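You operate a simulated robot arm through the tools that you are given. There is no shell and no other tool.

The job below is to be done with a simulated robot arm. You get a single attempt, and the scene is never put back.

TASK
Put things in order on the top of the harness bench. At the end: the orange rework tag stands where the yellow tie stood; the white pass tag stands on top of the white dot block; the pink probe jar stands where the white pass tag stood; the yellow tie is on the pink tray (marked "TRAY THREE"); the blue tie stands where the orange rework tag stood; whatever was shut is shut again. Leave all else as you found it, and nothing knocked over.

Only the result counts: the job must be done as asked and must still hold three seconds after the hand-in. Knocking over, shifting, dropping, spilling or breaking anything else fails it.

THE ROBOT
A 6-joint arm with a two-finger gripper, fixed in place. Base frame: the origin is at the foot of the arm, x ahead of it, y to its left, z up; the work surface is at about z = 0.8. Readings come in m, degrees, newtons and seconds.
With the tool pointing down near the work surface it reaches from about 0.1 to 0.7 m from the base axis. Its first joint turns from -66.0 to 66.0 degrees. Payload 2.45 kg.
Tool frame: the origin (TCP) lies between the finger pads and is the grasp point; the fingertips stand 0.03 m ahead of it; z points along the fingers, y is the line along which they close. Largest opening 0.106 m; the body of the gripper starts 0.079 m behind the TCP.
Orientation is told as [roll, pitch, yaw] about the base's x, y, z axes, in that order, counted from this pose: with the fingers straight down and closing along the base's y, the tool's x points along the base's -x, its y along +y and its z along -z.

THE INTERFACE
- The arm moves only by the tool nudge_tool. Its argument "motion" is a list of rows, each an object of numbers (a shift or turn left out is 0, a gripper value left out holds the last): "wx", "wy", "wz": the turn, a rotation vector about the tool's x, y, z in degrees; "x", "y", "z": the shift along the tool's x, y, z in mm; "fingers": the finger opening in mm, from 0 to 106. In form: [{"wx": .., "wy": .., "wz": .., "x": .., "y": .., "z": .., "fingers": ..}, ...]. A call has 1 to 20 rows; each row shifts and turns the commanded pose from where the row before left it, along the tool's axes as they then stand. Each row takes 0.2 s and may step no farther than 0.05 m and 8.6 degrees from the row before; otherwise, or with a gripper value out of range, the whole call is refused. Where a pose cannot be reached the arm comes as near as it can. A force on the tool above 40 N (or 10 N above the force at the start of the call, whichever is more), or a blocked arm, ends the call early, and 0.2 s more pass. Each finger travels about 0.153 m/s and halts on what it meets, pressing with about 29 N; the grip force reading is that of the motor and also rises with nothing between the fingers. The clock runs only during rows and for 0.2 s after the last one: add rows that do not move to give the fingers time. The reply holds the time, the measured pose of the TCP, the force on the tool along the base axes, the opening and the grip force, in the units named above and with some noise, with the torque about the TCP (base axes, N m) and any sound that the robot's microphone picked up.
- Cameras (640 x 400 px; columns grow to the right, rows downward): "scene" is fixed at [0.0707, 0.4269, 1.4021]; the picture's right is [-0.70, -0.71, 0.00], its down [-0.52, 0.51, -0.69] and it looks along [0.49, -0.48, -0.72] (base axes); focal length 279 px, centre (320, 200). "wrist" rides on the gripper at [0.076, -0.002, -0.106] in the tool frame; the picture's right is [0.02, 1.00, 0.00], its down [-0.78, 0.02, -0.62] and it looks along [-0.62, 0.01, 0.78] (tool axes); focal length 247 px, centre (320, 200). There is no depth. A picture from a camera that has moved, and an enlarged one, comes with that camera's place and axes in the base frame and with its lens. The place of the scene camera against the robot may be out by one fixed shift of up to 0.025 m in any direction.
- camera(camera): a new picture of that camera. It takes no simulated time.
- zoom(camera, box): a new picture of the part [left, top, right, bottom] of that camera's present view, enlarged. It takes no simulated time.
- hand_in(): hands the job in; it is judged then, once.

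Places have to be worked out from the pictures, the camera data and where the tool is seen. Open the gripper and draw the arm clear of the work before you hand the job in, unless the task says otherwise.

The tools are called after "Call:" by a JSON object that holds its "method" and its "body". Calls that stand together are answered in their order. nudge_tool: Moves the arm, as the interface text tells. Its arguments: {"type":"object","properties":{"motion":{"type":"array"}},"required":["motion"]} The other tools are called the same way: camera (camera) takes a picture; zoom (camera, box) takes an enlarged picture of a part of a camera's view; hand_in () hands the job in.

At the start:

```text
t: 0.0
tcp_pos: [0.3454, -0.0818, 1.1024]
ee_rot: [0.0, 0.0, 0.2]
contact_force: [0.4, 0.3, -1.1]
wrist_torque: [-0.02, 0.0, 0.01]
opening: 0.1061
grasp_force: 0.0
```

scene: 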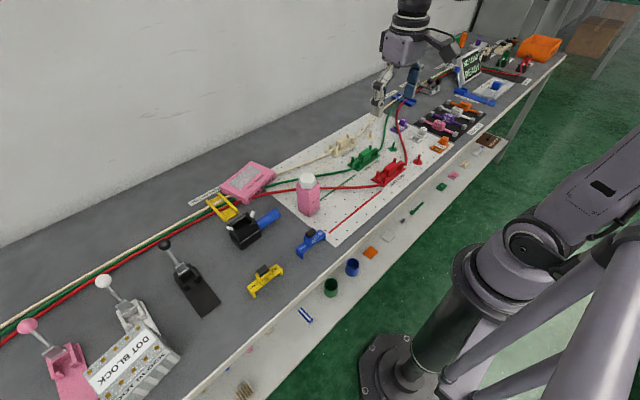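
wrist: 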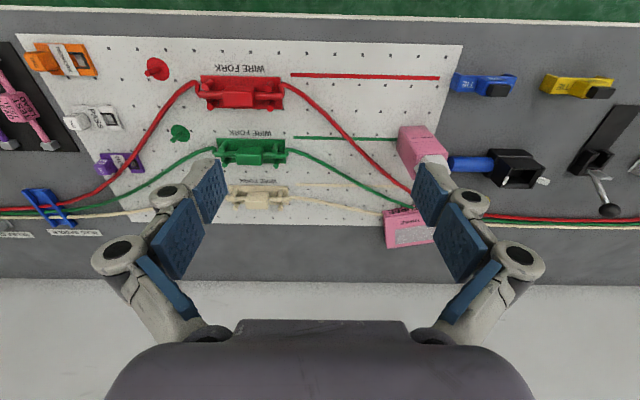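

I start by taking closer looks at the scene from both cameras to identify objects.

Call:
{"method": "zoom", "body": {"camera": "scene", "box": [180, 120, 340, 220]}}

Call:
{"method": "zoom", "body": {"camera": "scene", "box": [380, 60, 540, 160]}}

Call:
{"method": "zoom", "body": {"camera": "scene", "box": [0, 220, 280, 400]}}

Call:
{"method": "zoom", "body": {"camera": "wrist", "box": [0, 20, 200, 145]}}

Call:
{"method": "zoom", "body": {"camera": "wrist", "box": [380, 50, 640, 212]}}

```text
4.00 times, centred on (260, 170) of scene
camera zoom: at [0.0707, 0.4269, 1.4021], right [-0.7, -0.71, 0.0], down [-0.52, 0.51, -0.69], along [0.49, -0.48, -0.72], focal length 1117 px, centre (560, 320)
```

zoom: 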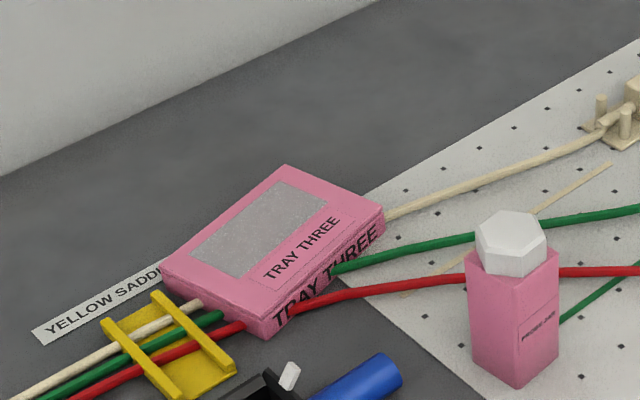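

```text
4.00 times, centred on (460, 110) of scene
camera zoom: at [0.0707, 0.4269, 1.4021], right [-0.7, -0.71, 0.0], down [-0.52, 0.51, -0.69], along [0.49, -0.48, -0.72], focal length 1117 px, centre (-240, 560)
```

zoom: 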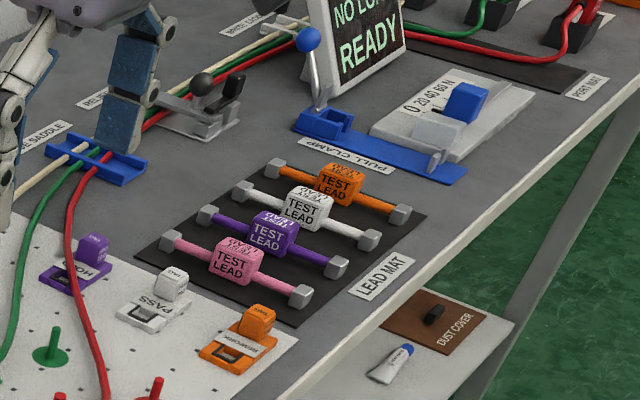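

```text
2.22 times, centred on (140, 310) of scene
camera zoom: at [0.0707, 0.4269, 1.4021], right [-0.7, -0.71, 0.0], down [-0.52, 0.51, -0.69], along [0.49, -0.48, -0.72], focal length 621 px, centre (720, -44)
```

zoom: 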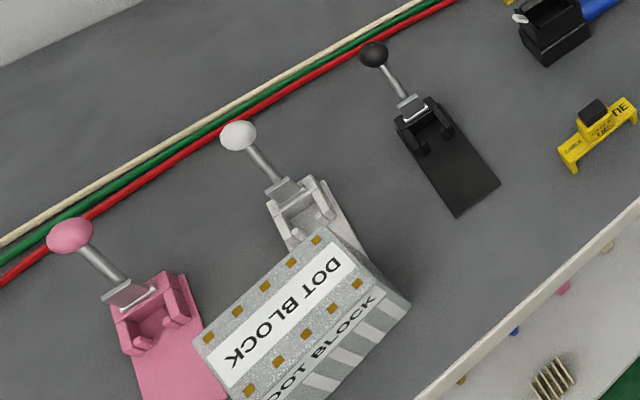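

```text
3.20 times, centred on (100, 82) of wrist
camera zoom: at [0.2684, -0.0833, 1.2085], right [-0.02, 1.0, 0.0], down [0.78, 0.02, 0.62], along [0.62, 0.01, -0.78], focal length 790 px, centre (1024, 576)
```

zoom: 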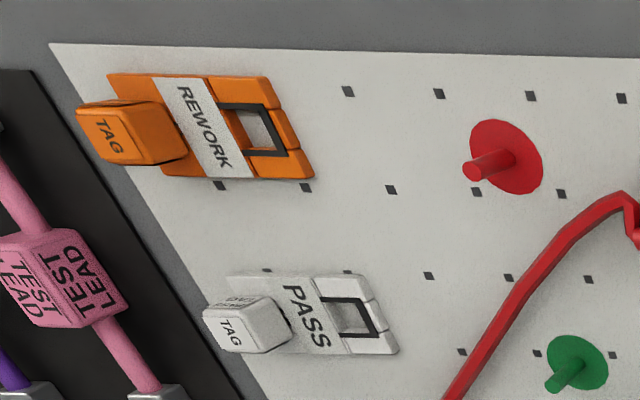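

```text
2.46 times, centred on (510, 131) of wrist
camera zoom: at [0.2684, -0.0833, 1.2085], right [-0.02, 1.0, 0.0], down [0.78, 0.02, 0.62], along [0.62, 0.01, -0.78], focal length 608 px, centre (-148, 370)
```

zoom: 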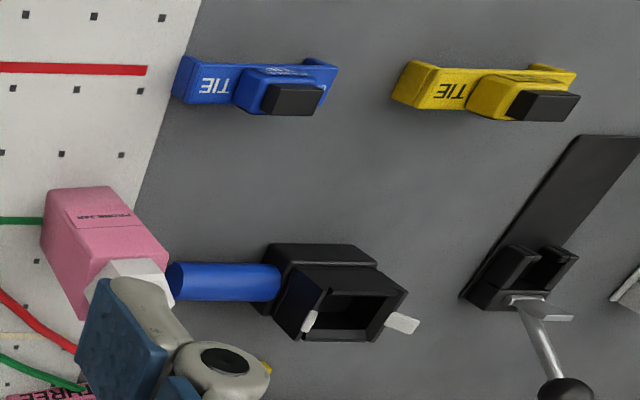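

I see the tags at about y=-0.44, x=0.34 (orange) and 0.42 (white), the ties near x=0.36 at y=0.16 (blue) and 0.30 (yellow), with the tray near the back wall. I'll move the arm high over toward the tags for a better look.

Call:
{"method": "nudge_tool", "body": {"motion": [{"y": -45}, {"y": -45}, {"y": -45}, {"y": -45}, {"y": -45}, {"y": -45}, {"y": -45}, {"y": -43}, {}]}}

Call:
{"method": "camera", "body": {"camera": "wrist"}}

Call:
{"method": "camera", "body": {"camera": "scene"}}

```text
t: 2.0
tcp_pos: [0.3484, -0.4398, 1.1014]
ee_rot: [-0.1, 0.0, 0.1]
contact_force: [0.0, 0.4, -0.4]
wrist_torque: [0.02, 0.02, 0.02]
opening: 0.1061
grasp_force: 0.0
```

```text
taken
camera wrist: at [0.2701, -0.4419, 1.2077], right [-0.02, 1.0, 0.0], down [0.78, 0.02, 0.62], along [0.62, 0.01, -0.78], focal length 247 px, centre (320, 200)
```

wrist: 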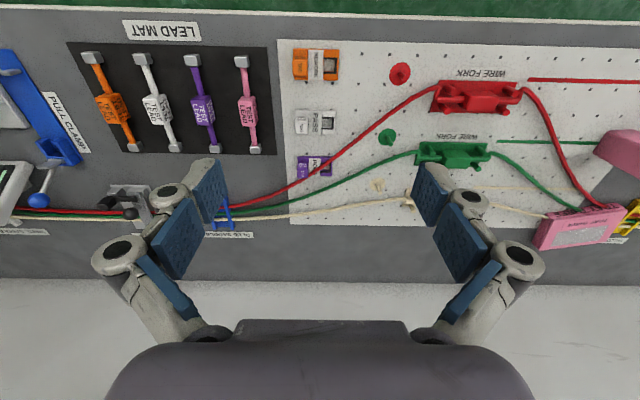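

```text
taken
```

scene: 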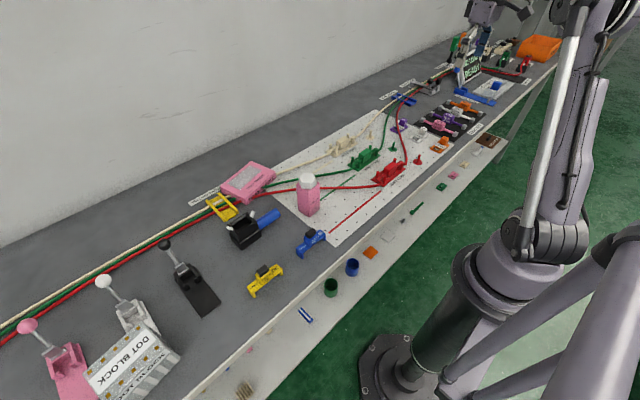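

The tags now sit just left of the view's centre. I zoom in to measure them.

Call:
{"method": "zoom", "body": {"camera": "wrist", "box": [230, 30, 390, 130]}}

Call:
{"method": "zoom", "body": {"camera": "wrist", "box": [230, 90, 390, 190]}}

```text
4.00 times, centred on (310, 80) of wrist
camera zoom: at [0.2701, -0.4419, 1.2077], right [-0.02, 1.0, 0.0], down [0.78, 0.02, 0.62], along [0.62, 0.01, -0.78], focal length 988 px, centre (360, 680)
```

zoom: 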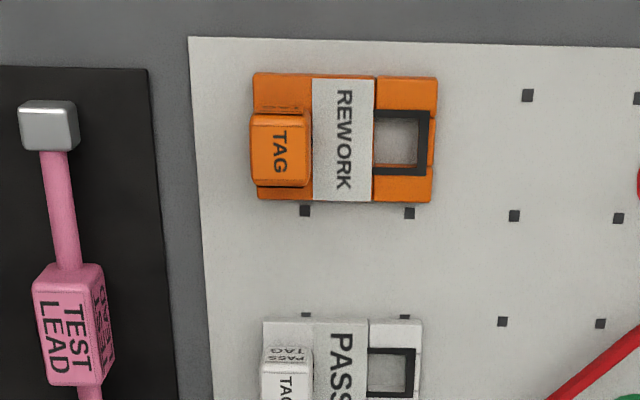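

```text
4.00 times, centred on (310, 140) of wrist
camera zoom: at [0.2701, -0.4419, 1.2077], right [-0.02, 1.0, 0.0], down [0.78, 0.02, 0.62], along [0.62, 0.01, -0.78], focal length 988 px, centre (360, 440)
```

zoom: 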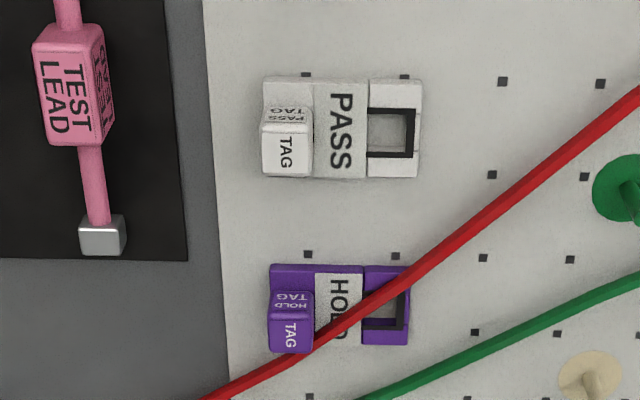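

Orange tag plate is roughly at x 0.319–0.358, y −0.480 to −0.415. I'll descend and pull back a bit to see the tags from closer.

Call:
{"method": "nudge_tool", "body": {"motion": [{"z": 40, "x": 20}, {"z": 40, "x": 20}, {"z": 40, "x": 10}, {"z": 30}, {}]}}

Call:
{"method": "camera", "body": {"camera": "wrist"}}

Call:
{"method": "zoom", "body": {"camera": "wrist", "box": [220, 60, 420, 185]}}

```text
t: 3.2
tcp_pos: [0.2952, -0.4384, 0.9497]
ee_rot: [0.0, 0.0, 0.0]
contact_force: [0.0, -0.1, 0.0]
wrist_torque: [0.01, 0.04, -0.02]
opening: 0.1062
grasp_force: 0.1
```

```text
taken
camera wrist: at [0.2176, -0.4401, 1.0553], right [-0.02, 1.0, 0.0], down [0.78, 0.02, 0.62], along [0.62, 0.01, -0.78], focal length 247 px, centre (320, 200)
```

wrist: 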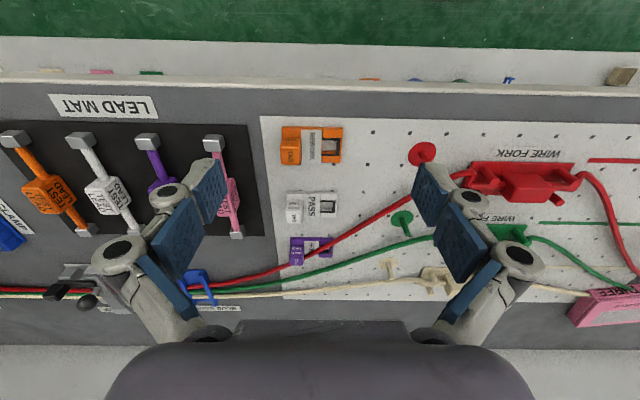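

```text
3.20 times, centred on (320, 122) of wrist
camera zoom: at [0.2176, -0.4401, 1.0553], right [-0.02, 1.0, 0.0], down [0.78, 0.02, 0.62], along [0.62, 0.01, -0.78], focal length 790 px, centre (320, 448)
```

zoom: 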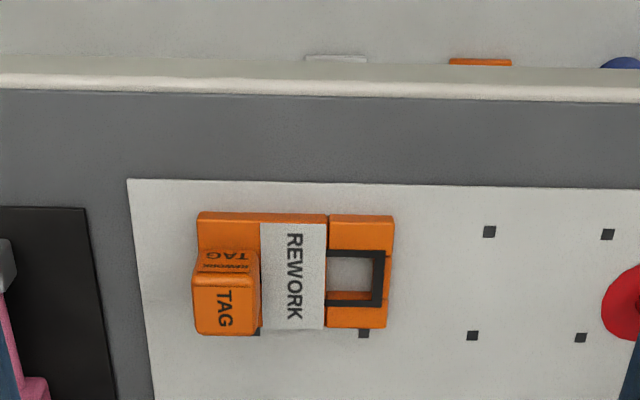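

Let me zoom in harder on each tag for precise edges.

Call:
{"method": "zoom", "body": {"camera": "wrist", "box": [270, 115, 350, 165]}}

Call:
{"method": "zoom", "body": {"camera": "wrist", "box": [270, 180, 350, 230]}}

```text
8.00 times, centred on (310, 140) of wrist
camera zoom: at [0.2176, -0.4401, 1.0553], right [-0.02, 1.0, 0.0], down [0.78, 0.02, 0.62], along [0.62, 0.01, -0.78], focal length 1976 px, centre (400, 680)
```

zoom: 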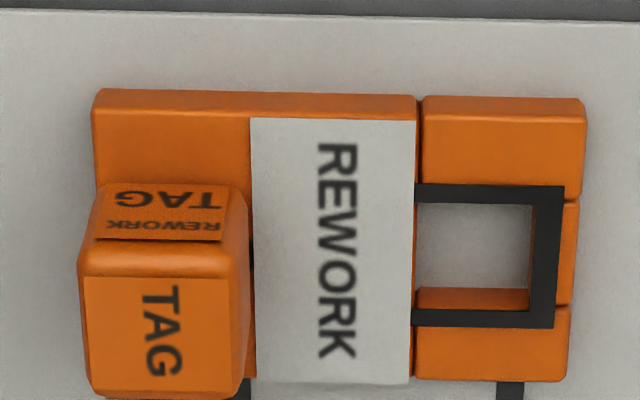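

```text
8.00 times, centred on (310, 205) of wrist
camera zoom: at [0.2176, -0.4401, 1.0553], right [-0.02, 1.0, 0.0], down [0.78, 0.02, 0.62], along [0.62, 0.01, -0.78], focal length 1976 px, centre (400, 160)
```

zoom: 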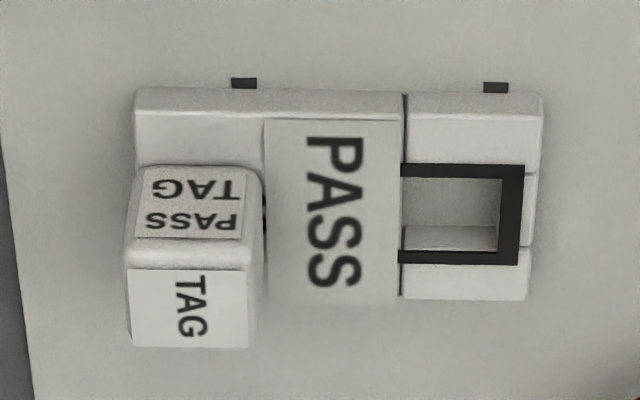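

Tags measured: orange plate centre ≈ (0.339, −0.447), knob centre ≈ (0.339, −0.468) with top z≈0.832; white plate centre ≈ (0.424, −0.447), knob ≈ (0.423, −0.468). Now I'll rise and go left to look at the ties, dot block, tray and jar.

Call:
{"method": "nudge_tool", "body": {"motion": [{"z": -45}, {"z": -45}, {"z": -30, "y": 20}, {"y": 46}, {"y": 46}, {"y": 46}, {"y": 46}, {"y": 46}, {"y": 46}, {"y": 46}, {"y": 46}, {"y": 46}, {"y": 46}, {"y": 46}, {"y": 46}, {"y": 46}, {"y": 46}, {}]}}

Call:
{"method": "camera", "body": {"camera": "wrist"}}

Call:
{"method": "zoom", "body": {"camera": "wrist", "box": [180, 50, 380, 175]}}

Call:
{"method": "zoom", "body": {"camera": "wrist", "box": [440, 50, 640, 175]}}

```text
t: 7.0
tcp_pos: [0.2963, 0.2258, 1.0729]
ee_rot: [0.0, 0.0, 0.0]
contact_force: [0.6, 0.6, 0.3]
wrist_torque: [-0.02, 0.0, 0.02]
opening: 0.1063
grasp_force: 0.1
```

```text
taken
camera wrist: at [0.2193, 0.2229, 1.1786], right [-0.02, 1.0, 0.0], down [0.78, 0.02, 0.62], along [0.62, 0.01, -0.78], focal length 247 px, centre (320, 200)
```

wrist: 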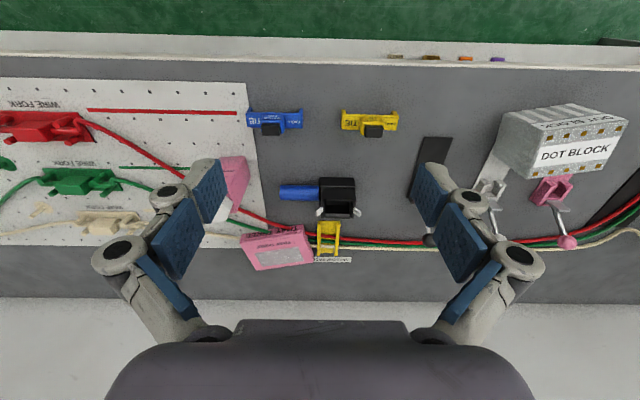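

```text
3.20 times, centred on (280, 112) of wrist
camera zoom: at [0.2193, 0.2229, 1.1786], right [-0.02, 1.0, 0.0], down [0.78, 0.02, 0.62], along [0.62, 0.01, -0.78], focal length 790 px, centre (448, 480)
```

zoom: 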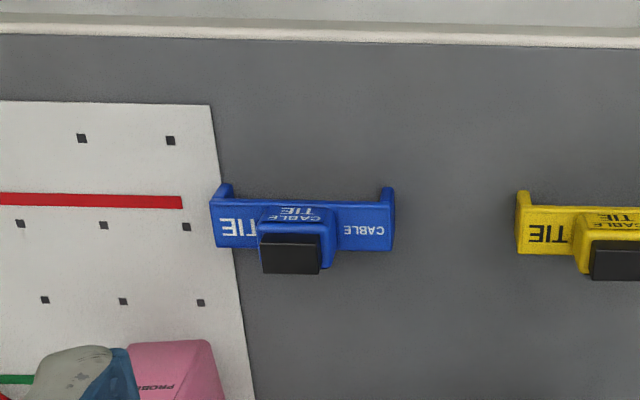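

```text
3.20 times, centred on (540, 112) of wrist
camera zoom: at [0.2193, 0.2229, 1.1786], right [-0.02, 1.0, 0.0], down [0.78, 0.02, 0.62], along [0.62, 0.01, -0.78], focal length 790 px, centre (-384, 480)
```

zoom: 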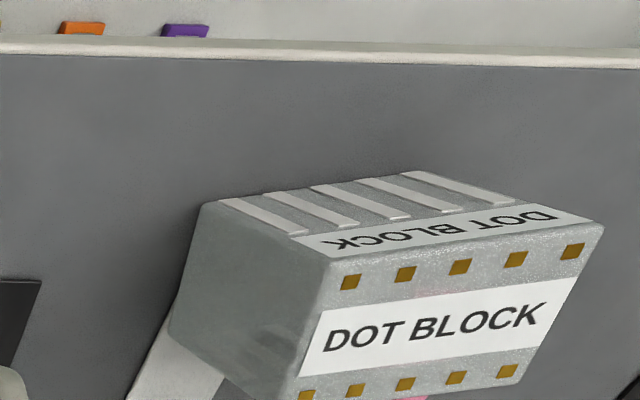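

I'll descend here for a close look at both ties.

Call:
{"method": "nudge_tool", "body": {"motion": [{"z": 45}, {"z": 45}, {"z": 30}, {}]}}

Call:
{"method": "camera", "body": {"camera": "wrist"}}

Call:
{"method": "zoom", "body": {"camera": "wrist", "box": [210, 100, 310, 162]}}

Call:
{"method": "zoom", "body": {"camera": "wrist", "box": [330, 100, 430, 162]}}

```text
t: 8.0
tcp_pos: [0.2961, 0.2236, 0.9504]
ee_rot: [0.0, 0.0, 0.1]
contact_force: [0.6, -0.7, -0.1]
wrist_torque: [-0.03, -0.02, -0.04]
opening: 0.1059
grasp_force: 0.1
```

```text
taken
camera wrist: at [0.2195, 0.2218, 1.0561], right [-0.02, 1.0, 0.0], down [0.78, 0.02, 0.62], along [0.62, 0.01, -0.78], focal length 247 px, centre (320, 200)
```

wrist: 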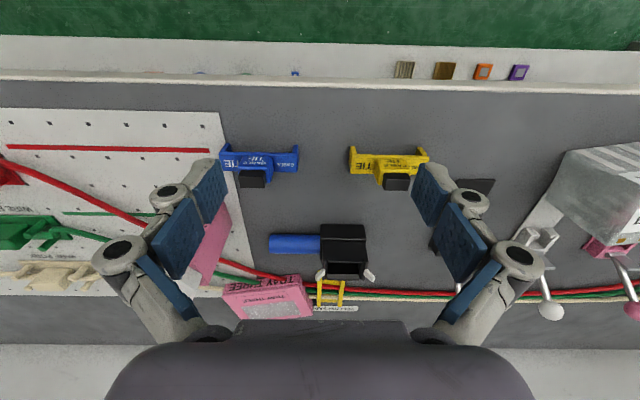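

```text
6.40 times, centred on (260, 131) of wrist
camera zoom: at [0.2195, 0.2218, 1.0561], right [-0.02, 1.0, 0.0], down [0.78, 0.02, 0.62], along [0.62, 0.01, -0.78], focal length 1581 px, centre (704, 642)
```

zoom: 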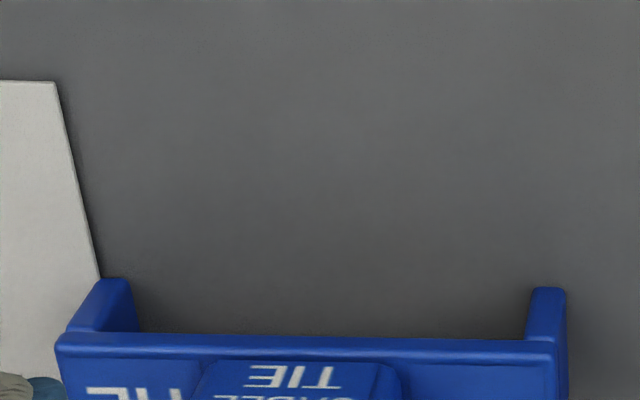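

```text
6.40 times, centred on (380, 131) of wrist
camera zoom: at [0.2195, 0.2218, 1.0561], right [-0.02, 1.0, 0.0], down [0.78, 0.02, 0.62], along [0.62, 0.01, -0.78], focal length 1581 px, centre (-64, 642)
```

zoom: 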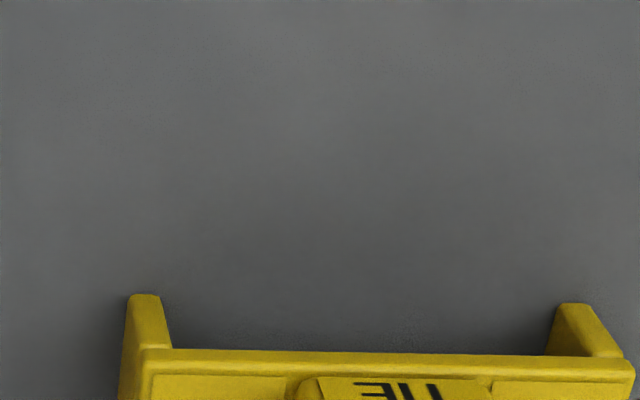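

The ties look like bridges (legs at both ends, bar on top, knob above). Zooming with a better window.

Call:
{"method": "zoom", "body": {"camera": "wrist", "box": [208, 140, 308, 202]}}

Call:
{"method": "zoom", "body": {"camera": "wrist", "box": [338, 140, 438, 202]}}

Call:
{"method": "zoom", "body": {"camera": "scene", "box": [230, 210, 350, 310]}}

Call:
{"method": "zoom", "body": {"camera": "wrist", "box": [200, 200, 400, 325]}}

```text
6.40 times, centred on (258, 171) of wrist
camera zoom: at [0.2195, 0.2218, 1.0561], right [-0.02, 1.0, 0.0], down [0.78, 0.02, 0.62], along [0.62, 0.01, -0.78], focal length 1581 px, centre (717, 386)
```

zoom: 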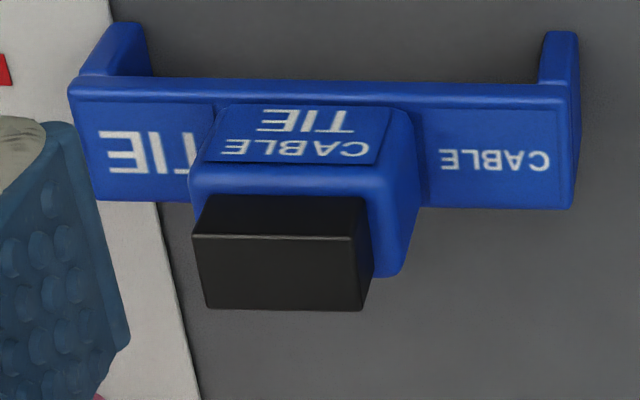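

```text
6.40 times, centred on (388, 171) of wrist
camera zoom: at [0.2195, 0.2218, 1.0561], right [-0.02, 1.0, 0.0], down [0.78, 0.02, 0.62], along [0.62, 0.01, -0.78], focal length 1581 px, centre (-115, 386)
```

zoom: 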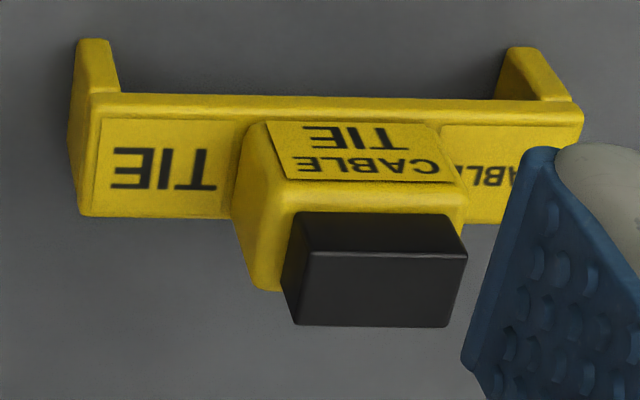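

```text
4.00 times, centred on (290, 260) of scene
camera zoom: at [0.0707, 0.4269, 1.4021], right [-0.7, -0.71, 0.0], down [-0.52, 0.51, -0.69], along [0.49, -0.48, -0.72], focal length 1117 px, centre (440, -40)
```

zoom: 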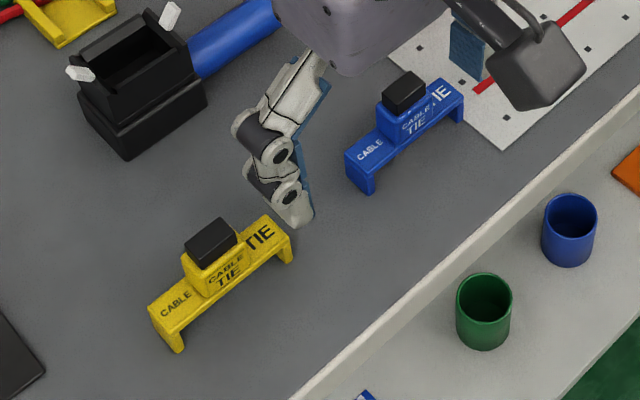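

```text
3.20 times, centred on (300, 262) of wrist
camera zoom: at [0.2195, 0.2218, 1.0561], right [-0.02, 1.0, 0.0], down [0.78, 0.02, 0.62], along [0.62, 0.01, -0.78], focal length 790 px, centre (384, 0)
```

zoom: 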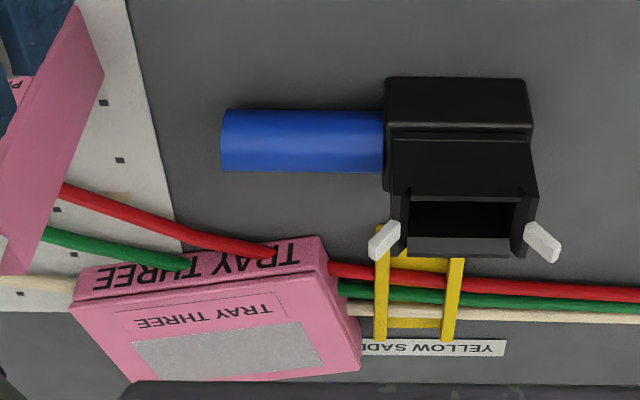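

Yellow tie centre ≈ (0.357, 0.300), blue ≈ (0.357, 0.157), tops z≈0.857, knobs ≈29×17 mm. Tray centre ≈ (0.655, 0.139), top z≈0.82. Now moving right to view the jar and the tray.

Call:
{"method": "nudge_tool", "body": {"motion": [{"y": -45}, {"y": -45}, {"y": -45}, {}]}}

Call:
{"method": "camera", "body": {"camera": "wrist"}}

Call:
{"method": "zoom", "body": {"camera": "wrist", "box": [260, 150, 420, 250]}}

Call:
{"method": "zoom", "body": {"camera": "wrist", "box": [300, 230, 460, 330]}}

```text
t: 9.0
tcp_pos: [0.2961, 0.0892, 0.9518]
ee_rot: [0.0, 0.0, 0.0]
contact_force: [0.5, 0.2, 0.6]
wrist_torque: [-0.01, 0.0, 0.0]
opening: 0.106
grasp_force: 0.1
```

```text
taken
camera wrist: at [0.2194, 0.087, 1.058], right [-0.02, 1.0, 0.0], down [0.78, 0.02, 0.62], along [0.62, 0.01, -0.78], focal length 247 px, centre (320, 200)
```

wrist: 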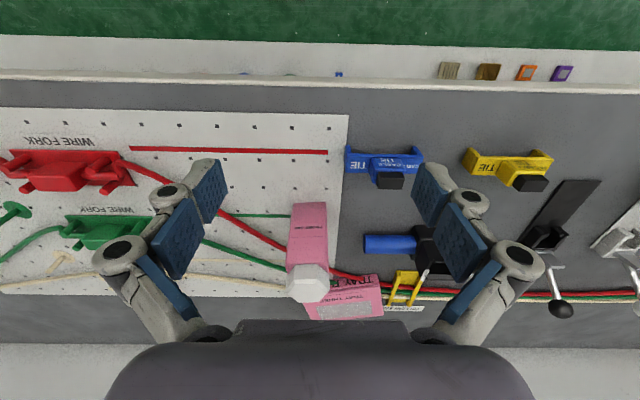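

```text
4.00 times, centred on (340, 200) of wrist
camera zoom: at [0.2194, 0.087, 1.058], right [-0.02, 1.0, 0.0], down [0.78, 0.02, 0.62], along [0.62, 0.01, -0.78], focal length 988 px, centre (240, 200)
```

zoom: 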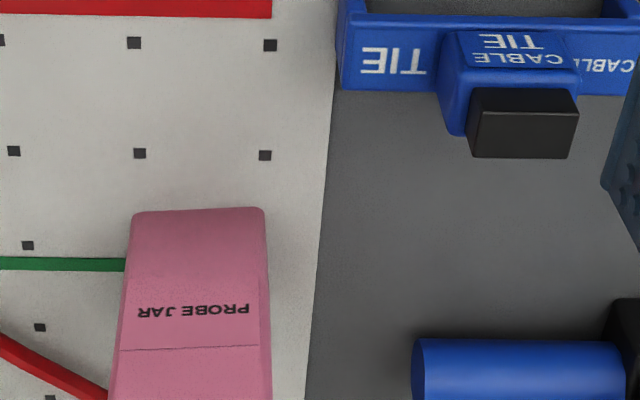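

```text
4.00 times, centred on (380, 280) of wrist
camera zoom: at [0.2194, 0.087, 1.058], right [-0.02, 1.0, 0.0], down [0.78, 0.02, 0.62], along [0.62, 0.01, -0.78], focal length 988 px, centre (80, -120)
```

zoom: 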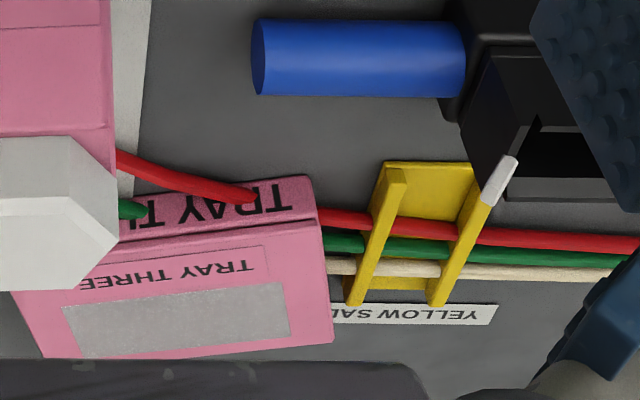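

Jar body is ≈43 mm square with near face at x≈0.427, centre ≈ (0.449, 0.077), body top ≈0.90 plus lid. Tray centre ≈ (0.65, 0.137). Now I go above the yellow tie with a 60 mm opening.

Call:
{"method": "nudge_tool", "body": {"motion": [{"x": -12.2, "y": 42.2, "fingers": 60}, {"x": -12.2, "y": 42.2}, {"x": -12.2, "y": 42.2}, {"x": -12.2, "y": 42.2}, {"x": -12.2, "y": 42}, {}, {}]}}

Call:
{"method": "camera", "body": {"camera": "wrist"}}

Call:
{"method": "zoom", "body": {"camera": "wrist", "box": [240, 60, 400, 160]}}

Call:
{"method": "zoom", "body": {"camera": "scene", "box": [220, 180, 360, 300]}}

```text
t: 10.6
tcp_pos: [0.3571, 0.3005, 0.9524]
ee_rot: [0.1, -0.1, 0.0]
contact_force: [0.5, 0.2, 0.8]
wrist_torque: [0.02, 0.0, -0.02]
opening: 0.0601
grasp_force: 0.1
```

```text
taken
camera wrist: at [0.2805, 0.2977, 1.0579], right [-0.02, 1.0, 0.0], down [0.78, 0.02, 0.62], along [0.62, 0.01, -0.78], focal length 247 px, centre (320, 200)
```

wrist: 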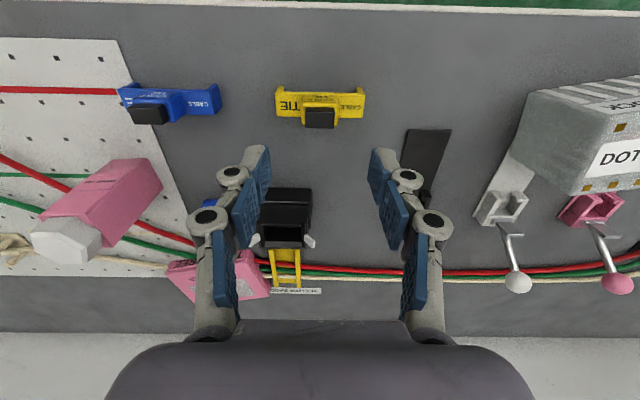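

```text
4.00 times, centred on (320, 110) of wrist
camera zoom: at [0.2805, 0.2977, 1.0579], right [-0.02, 1.0, 0.0], down [0.78, 0.02, 0.62], along [0.62, 0.01, -0.78], focal length 988 px, centre (320, 560)
```

zoom: 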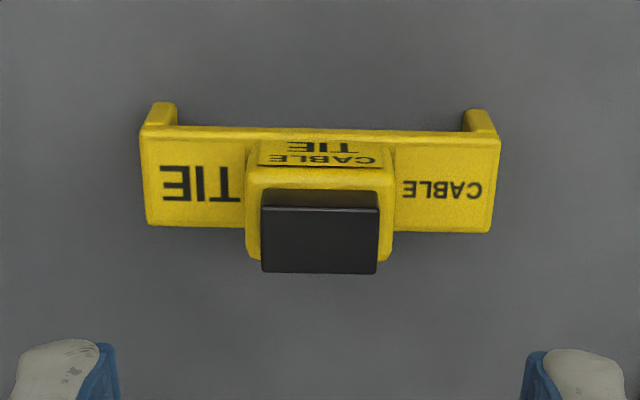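

```text
3.33 times, centred on (290, 240) of scene
camera zoom: at [0.0707, 0.427, 1.4021], right [-0.7, -0.71, 0.0], down [-0.52, 0.51, -0.69], along [0.49, -0.48, -0.72], focal length 931 px, centre (420, 67)
```

zoom: 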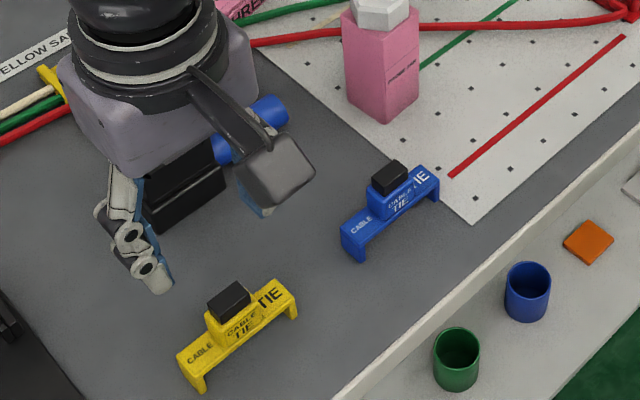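

The yellow tie is centred at about (0.356, 0.2985), 2 mm off the TCP. I correct and descend to TCP z≈0.856 with fingers straddling the knob.

Call:
{"method": "nudge_tool", "body": {"motion": [{"x": 1, "y": -1.5, "z": 30}, {"z": 35}, {"z": 20}, {"z": 11}, {}]}}

Call:
{"method": "camera", "body": {"camera": "wrist"}}

Call:
{"method": "zoom", "body": {"camera": "scene", "box": [200, 200, 320, 310]}}

```text
t: 11.8
tcp_pos: [0.3539, 0.2995, 0.8572]
ee_rot: [0.0, 0.0, 0.0]
contact_force: [0.6, 0.2, -0.1]
wrist_torque: [0.0, 0.02, -0.03]
opening: 0.0601
grasp_force: 0.0
```

```text
taken
camera wrist: at [0.2769, 0.2975, 0.9628], right [-0.02, 1.0, 0.0], down [0.78, 0.02, 0.62], along [0.62, 0.01, -0.78], focal length 247 px, centre (320, 200)
```

wrist: 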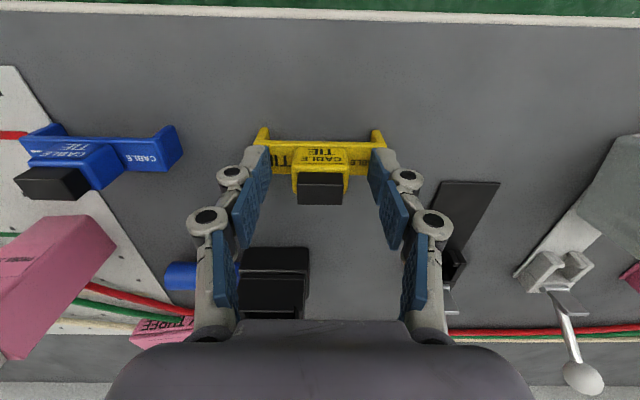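

```text
3.64 times, centred on (260, 255) of scene
camera zoom: at [0.0707, 0.4269, 1.4021], right [-0.7, -0.71, 0.0], down [-0.52, 0.51, -0.69], along [0.49, -0.48, -0.72], focal length 1016 px, centre (538, 0)
```

zoom: 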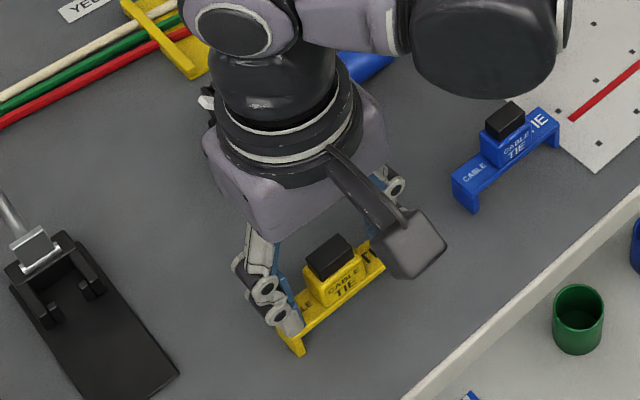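

Positioned around the knob; quick zoom to verify the finger alignment before closing.

Call:
{"method": "zoom", "body": {"camera": "wrist", "box": [220, 110, 420, 235]}}

```text
3.20 times, centred on (320, 172) of wrist
camera zoom: at [0.2769, 0.2975, 0.9628], right [-0.02, 1.0, 0.0], down [0.78, 0.02, 0.62], along [0.62, 0.01, -0.78], focal length 790 px, centre (320, 288)
```

zoom: 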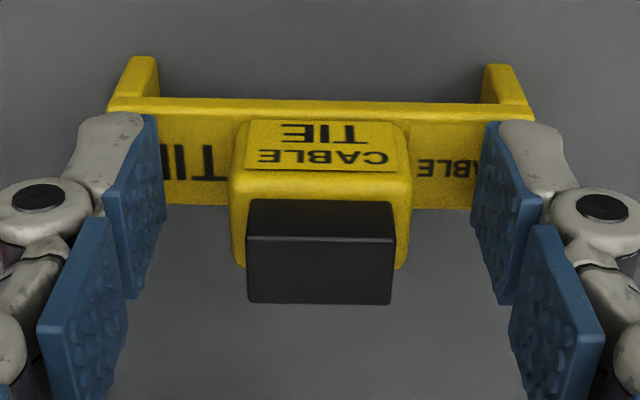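

Aligned. Closing the fingers on the knob.

Call:
{"method": "nudge_tool", "body": {"motion": [{"fingers": 20}, {}, {}, {}]}}

Call:
{"method": "zoom", "body": {"camera": "wrist", "box": [220, 110, 420, 235]}}

```text
t: 12.8
tcp_pos: [0.3552, 0.2998, 0.8576]
ee_rot: [0.0, 0.0, 0.1]
contact_force: [-0.8, 1.1, 5.2]
wrist_torque: [0.04, 0.0, 0.0]
opening: 0.0307
grasp_force: 28.7
```

```text
3.20 times, centred on (320, 172) of wrist
camera zoom: at [0.2769, 0.2975, 0.9631], right [-0.02, 1.0, 0.0], down [0.78, 0.02, 0.62], along [0.62, 0.01, -0.78], focal length 790 px, centre (320, 288)
```

zoom: 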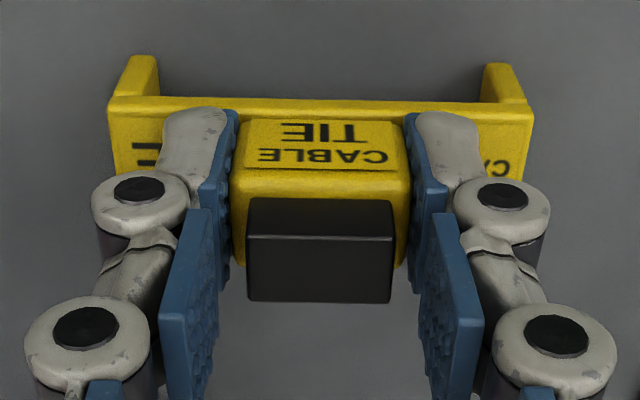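

The knob is held (opening 30.7 mm, 28.7 N). Lifting straight up gently.

Call:
{"method": "nudge_tool", "body": {"motion": [{"z": -10}, {"z": -20}, {"z": -40}, {"z": -45}, {"z": -45}, {}]}}

Call:
{"method": "camera", "body": {"camera": "wrist"}}

Call:
{"method": "camera", "body": {"camera": "scene"}}

```text
t: 14.2
tcp_pos: [0.3561, 0.2993, 1.0189]
ee_rot: [0.0, 0.0, 0.1]
contact_force: [-0.1, 0.0, -0.2]
wrist_torque: [0.0, -0.03, 0.01]
opening: 0.0304
grasp_force: 28.7
```

```text
taken
camera wrist: at [0.2789, 0.2969, 1.1241], right [-0.02, 1.0, 0.0], down [0.78, 0.02, 0.62], along [0.62, 0.01, -0.78], focal length 247 px, centre (320, 200)
```

wrist: 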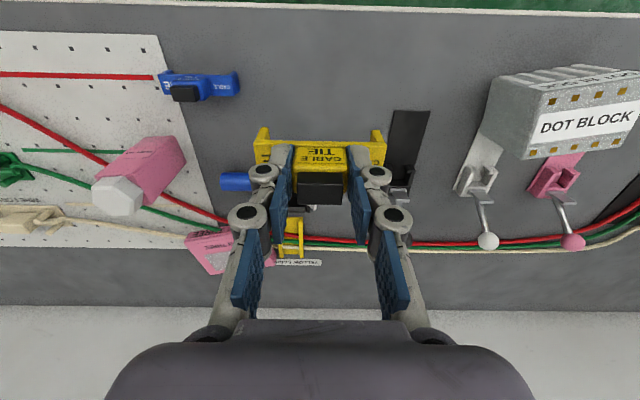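

```text
taken
```

scene: 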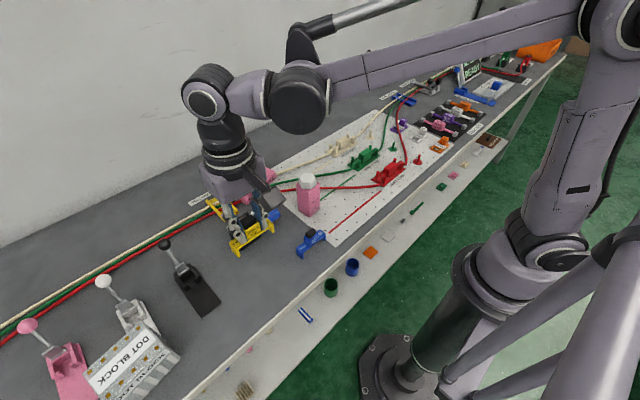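

Tie lifted. Moving at z≈1.02 to above the tray at (0.645, 0.137).

Call:
{"method": "nudge_tool", "body": {"motion": [{"x": -41.3, "y": -23.1}, {"x": -41.3, "y": -23.1}, {"x": -41.3, "y": -23.1}, {"x": -41.3, "y": -23.1}, {"x": -41.3, "y": -23.1}, {"x": -41.3, "y": -23.1}, {"x": -41.3, "y": -23.1}, {}, {}]}}

Call:
{"method": "camera", "body": {"camera": "wrist"}}

Call:
{"method": "zoom", "body": {"camera": "scene", "box": [160, 100, 340, 220]}}

```text
t: 16.2
tcp_pos: [0.6452, 0.1403, 1.0171]
ee_rot: [0.1, -0.1, 0.1]
contact_force: [0.6, 0.2, -0.3]
wrist_torque: [0.01, 0.03, 0.0]
opening: 0.0308
grasp_force: 28.9
```

```text
taken
camera wrist: at [0.5679, 0.1366, 1.1224], right [-0.02, 1.0, 0.0], down [0.78, 0.02, 0.62], along [0.62, 0.01, -0.78], focal length 247 px, centre (320, 200)
```

wrist: 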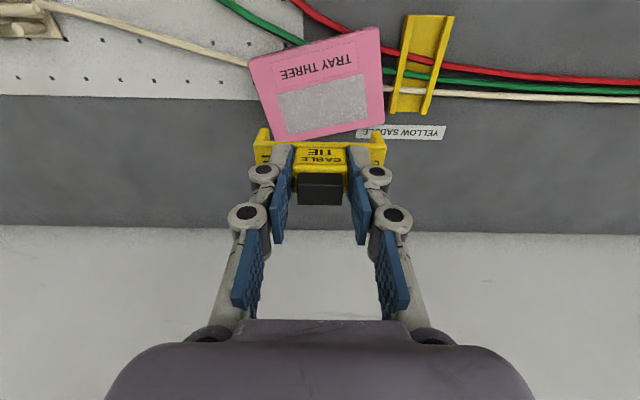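

```text
3.33 times, centred on (250, 160) of scene
camera zoom: at [0.0708, 0.4269, 1.4021], right [-0.7, -0.71, 0.0], down [-0.52, 0.51, -0.69], along [0.49, -0.48, -0.72], focal length 931 px, centre (553, 333)
```

zoom: 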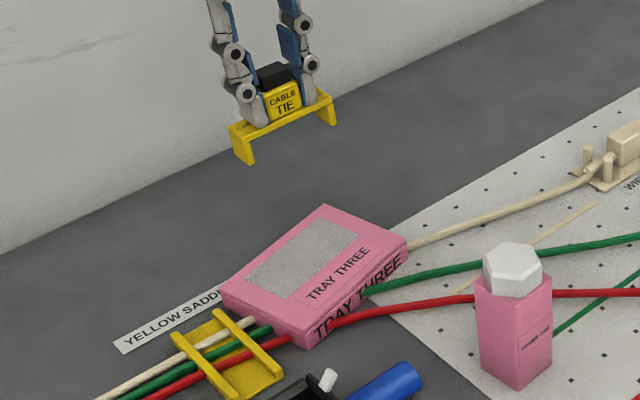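

Tray re-measured centre ≈ (0.649, 0.139); I'm above it. Descending to just above the tray top (expected contact at TCP z≈0.878).

Call:
{"method": "nudge_tool", "body": {"motion": [{"z": 45}, {"z": 45}, {"z": 30}, {"z": 13}, {}]}}

Call:
{"method": "camera", "body": {"camera": "wrist"}}

Call:
{"method": "zoom", "body": {"camera": "scene", "box": [180, 130, 340, 230]}}

```text
t: 17.4
tcp_pos: [0.6444, 0.1376, 0.8837]
ee_rot: [0.0, -0.1, 0.1]
contact_force: [1.2, 1.0, 28.0]
wrist_torque: [0.03, -0.11, -0.01]
opening: 0.0308
grasp_force: 29.2
```

```text
taken
camera wrist: at [0.5678, 0.1348, 0.9893], right [-0.02, 1.0, 0.0], down [0.78, 0.02, 0.62], along [0.62, 0.01, -0.78], focal length 247 px, centre (320, 200)
```

wrist: 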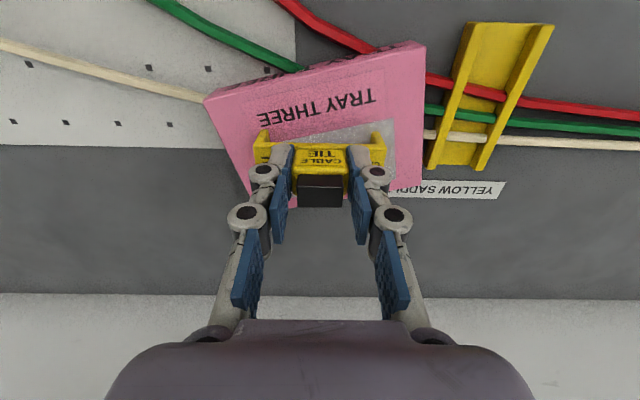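

```text
4.00 times, centred on (260, 180) of scene
camera zoom: at [0.0702, 0.4268, 1.4021], right [-0.7, -0.71, 0.0], down [-0.52, 0.51, -0.69], along [0.49, -0.48, -0.72], focal length 1117 px, centre (560, 280)
```

zoom: 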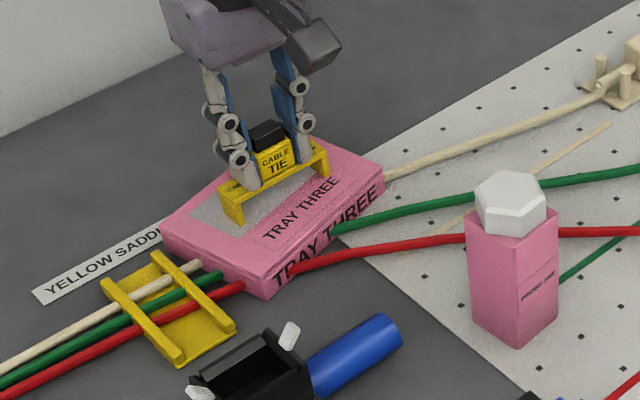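

Contact already (28 N), so the tray top is at about z=0.826. I'll ease up a millimetre at a time to reduce the force before releasing.

Call:
{"method": "nudge_tool", "body": {"motion": [{"z": -1}, {}]}}

```text
t: 18.0
tcp_pos: [0.6443, 0.1375, 0.8836]
ee_rot: [0.0, 0.1, 0.0]
contact_force: [-0.9, -0.2, 14.5]
wrist_torque: [0.0, -0.02, 0.0]
opening: 0.0306
grasp_force: 29.7
```

Force halved; easing up one more millimetre, then opening the fingers slightly.

Call:
{"method": "nudge_tool", "body": {"motion": [{"z": -0.8}, {}, {"fingers": 36}, {"fingers": 46}, {"fingers": 56}, {}]}}

Call:
{"method": "zoom", "body": {"camera": "wrist", "box": [200, 60, 440, 210]}}

```text
t: 19.4
tcp_pos: [0.6453, 0.1378, 0.8844]
ee_rot: [-0.1, 0.1, 0.2]
contact_force: [-0.5, 1.1, 0.3]
wrist_torque: [-0.02, 0.01, 0.01]
opening: 0.056
grasp_force: 0.1
```

```text
2.67 times, centred on (320, 135) of wrist
camera zoom: at [0.5681, 0.1353, 0.9903], right [-0.02, 1.0, 0.0], down [0.78, 0.02, 0.62], along [0.62, 0.01, -0.78], focal length 659 px, centre (320, 373)
```

zoom: 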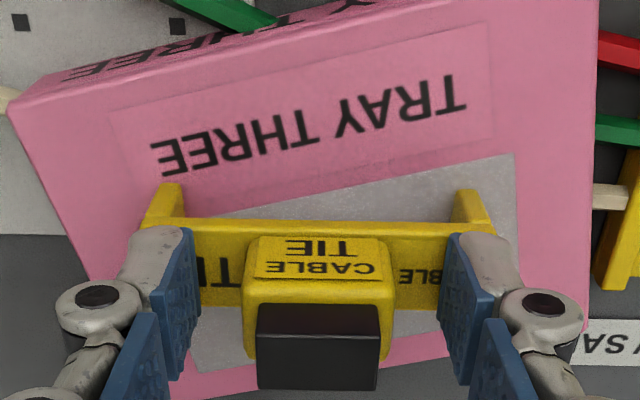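

Yellow tie is resting fully on the tray. Lifting off, then travelling to above the orange tag's knob.

Call:
{"method": "nudge_tool", "body": {"motion": [{"z": -10}, {"z": -45}, {"z": -45}, {"z": -45}, {}]}}

Call:
{"method": "zoom", "body": {"camera": "scene", "box": [180, 130, 340, 230]}}

Call:
{"method": "camera", "body": {"camera": "wrist"}}

```text
t: 20.6
tcp_pos: [0.6447, 0.1379, 1.0318]
ee_rot: [0.0, 0.0, 0.1]
contact_force: [0.8, 0.2, 0.4]
wrist_torque: [0.03, 0.02, -0.01]
opening: 0.0559
grasp_force: 0.1
```

```text
4.00 times, centred on (260, 180) of scene
camera zoom: at [0.0707, 0.4269, 1.4021], right [-0.7, -0.71, 0.0], down [-0.52, 0.51, -0.69], along [0.49, -0.48, -0.72], focal length 1117 px, centre (560, 280)
```

zoom: 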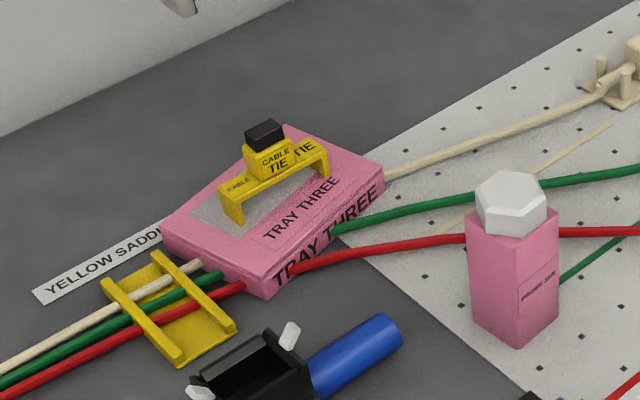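

```text
taken
camera wrist: at [0.5678, 0.1357, 1.137], right [-0.02, 1.0, 0.0], down [0.78, 0.02, 0.62], along [0.62, 0.01, -0.78], focal length 247 px, centre (320, 200)
```

wrist: 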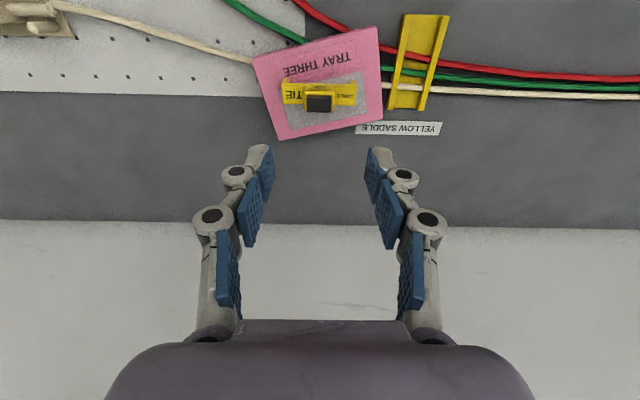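

The yellow tie stands on the tray. Now going to the orange tag hover.

Call:
{"method": "nudge_tool", "body": {"motion": [{"x": 21.8, "y": -43.3}, {"x": 21.8, "y": -43.3}, {"x": 21.8, "y": -43.3}, {"x": 21.8, "y": -43.3}, {"x": 21.8, "y": -43.3}, {"x": 21.8, "y": -43.3}, {"x": 21.8, "y": -43.3}, {"x": 21.8, "y": -43.3}, {"x": 21.8, "y": -43.3}, {"x": 21.8, "y": -43.3}, {"x": 21.8, "y": -43.3}, {"x": 21.8, "y": -43.3}, {"x": 21.8, "y": -43.3}, {"x": 21.8, "y": -43.3}, {"z": 40}, {"z": 35}, {}]}}

Call:
{"method": "camera", "body": {"camera": "wrist"}}

Call:
{"method": "zoom", "body": {"camera": "wrist", "box": [260, 40, 420, 140]}}

```text
t: 24.2
tcp_pos: [0.4058, -0.4854, 1.0301]
ee_rot: [0.1, 0.1, 0.1]
contact_force: [0.1, 0.5, 0.4]
wrist_torque: [-0.01, -0.01, -0.01]
opening: 0.056
grasp_force: 0.0
out of reach, approached as far as the arm can: row 1, 2, 3, 4, 5, 6, 7, 8, 16
```

```text
taken
camera wrist: at [0.3292, -0.4888, 1.1358], right [-0.02, 1.0, 0.0], down [0.78, 0.02, 0.62], along [0.62, 0.02, -0.78], focal length 247 px, centre (320, 200)
```

wrist: 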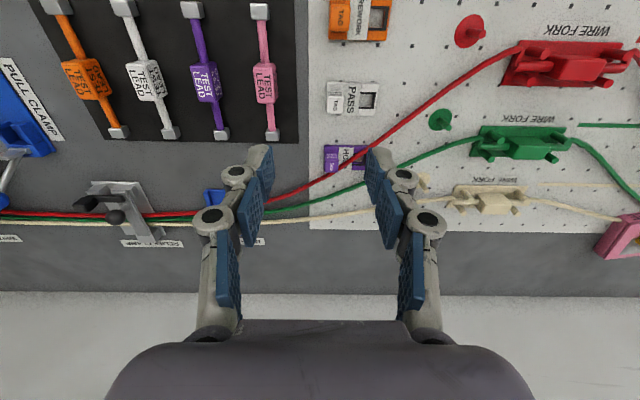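

```text
4.00 times, centred on (340, 90) of wrist
camera zoom: at [0.3292, -0.4888, 1.1358], right [-0.02, 1.0, 0.0], down [0.78, 0.02, 0.62], along [0.62, 0.02, -0.78], focal length 988 px, centre (240, 640)
```

zoom: 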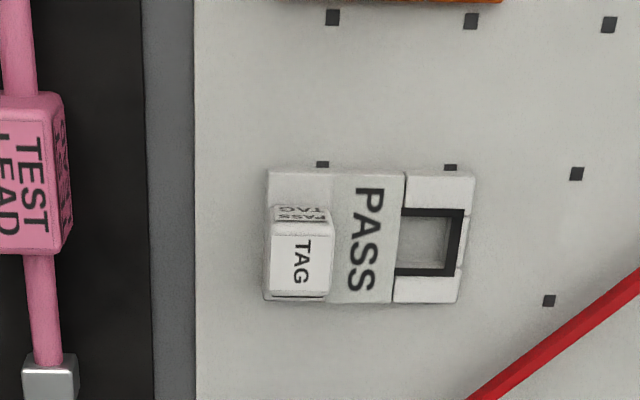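

The arm reported some clipped rows and is at (0.406, −0.485, 1.030), clear of everything. I'll move in small steps to above the orange knob (0.339, −0.468).

Call:
{"method": "nudge_tool", "body": {"motion": [{"x": 22, "y": 6}, {"x": 22, "y": 6}, {"x": 22, "y": 5.5}, {}]}}

```text
t: 25.2
tcp_pos: [0.3563, -0.4915, 1.0587]
ee_rot: [0.1, 0.0, 0.1]
contact_force: [-0.2, 0.3, 0.2]
wrist_torque: [-0.01, 0.03, 0.0]
opening: 0.0559
grasp_force: 0.0
out of reach, approached as far as the arm can: row 1, 2, 3
```

The arm appears to be at some limit here. Let me look at the arm configuration.

Call:
{"method": "camera", "body": {"camera": "scene"}}

Call:
{"method": "camera", "body": {"camera": "wrist"}}

```text
taken
```

scene: 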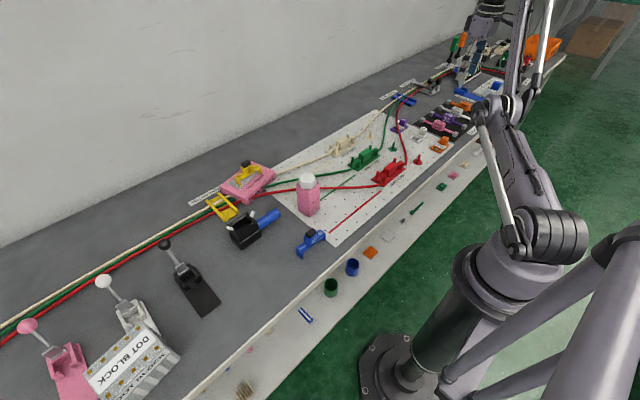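

```text
taken
camera wrist: at [0.2795, -0.4934, 1.1649], right [-0.02, 1.0, 0.0], down [0.78, 0.02, 0.62], along [0.62, 0.01, -0.78], focal length 247 px, centre (320, 200)
```

wrist: 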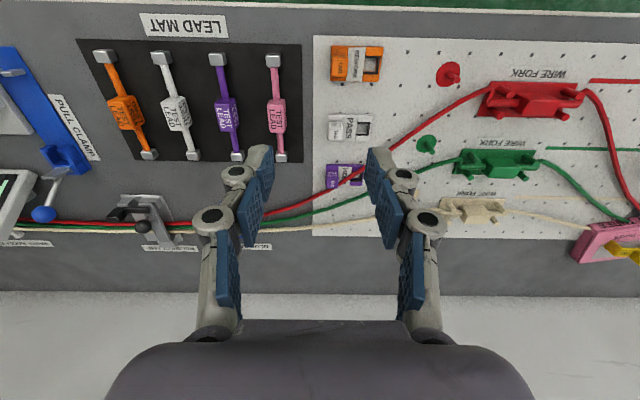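

The arm's elbow seems to have flipped through full stretch (reach at z≈1.03 is only ~0.67), and now it can't fold back inward. I'll stretch outward at this safe azimuth and come back in, checking whether the elbow returns to its normal branch.

Call:
{"method": "nudge_tool", "body": {"motion": [{"x": -20, "y": -27}, {"x": -20, "y": -27}, {"x": -20, "y": -27}, {}]}}

Call:
{"method": "camera", "body": {"camera": "scene"}}

```text
t: 26.2
tcp_pos: [0.381, -0.5232, 1.0522]
ee_rot: [0.1, -0.1, 0.1]
contact_force: [0.0, 0.2, 1.9]
wrist_torque: [0.0, 0.0, 0.02]
opening: 0.056
grasp_force: 0.1
out of reach, approached as far as the arm can: row 2, 3
```

```text
taken
```

scene: 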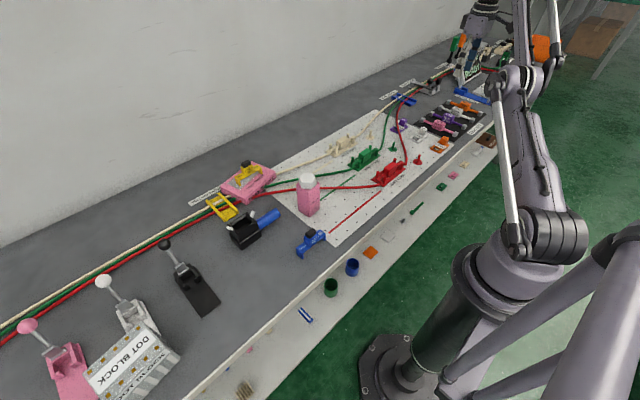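

Now the arm is stretched straight. Step back inward and see whether it folds the normal way.

Call:
{"method": "nudge_tool", "body": {"motion": [{"x": 15, "y": 20}, {"x": 20, "y": 27}, {}]}}

Call:
{"method": "camera", "body": {"camera": "scene"}}

```text
t: 27.0
tcp_pos: [0.3543, -0.4868, 1.0644]
ee_rot: [0.0, 0.0, 0.2]
contact_force: [-0.1, 0.1, 0.8]
wrist_torque: [0.01, 0.0, 0.01]
opening: 0.0559
grasp_force: 0.1
out of reach, approached as far as the arm can: row 2
```

```text
taken
```

scene: 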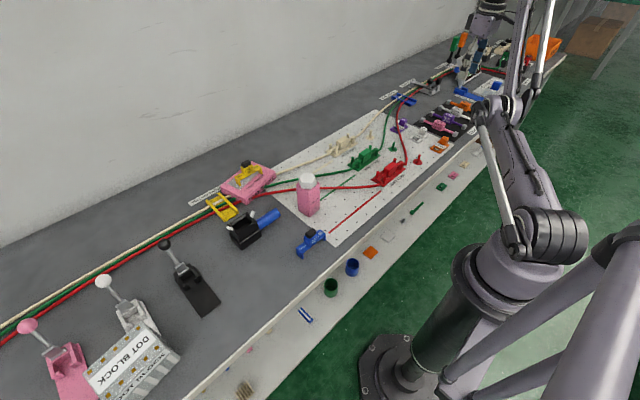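

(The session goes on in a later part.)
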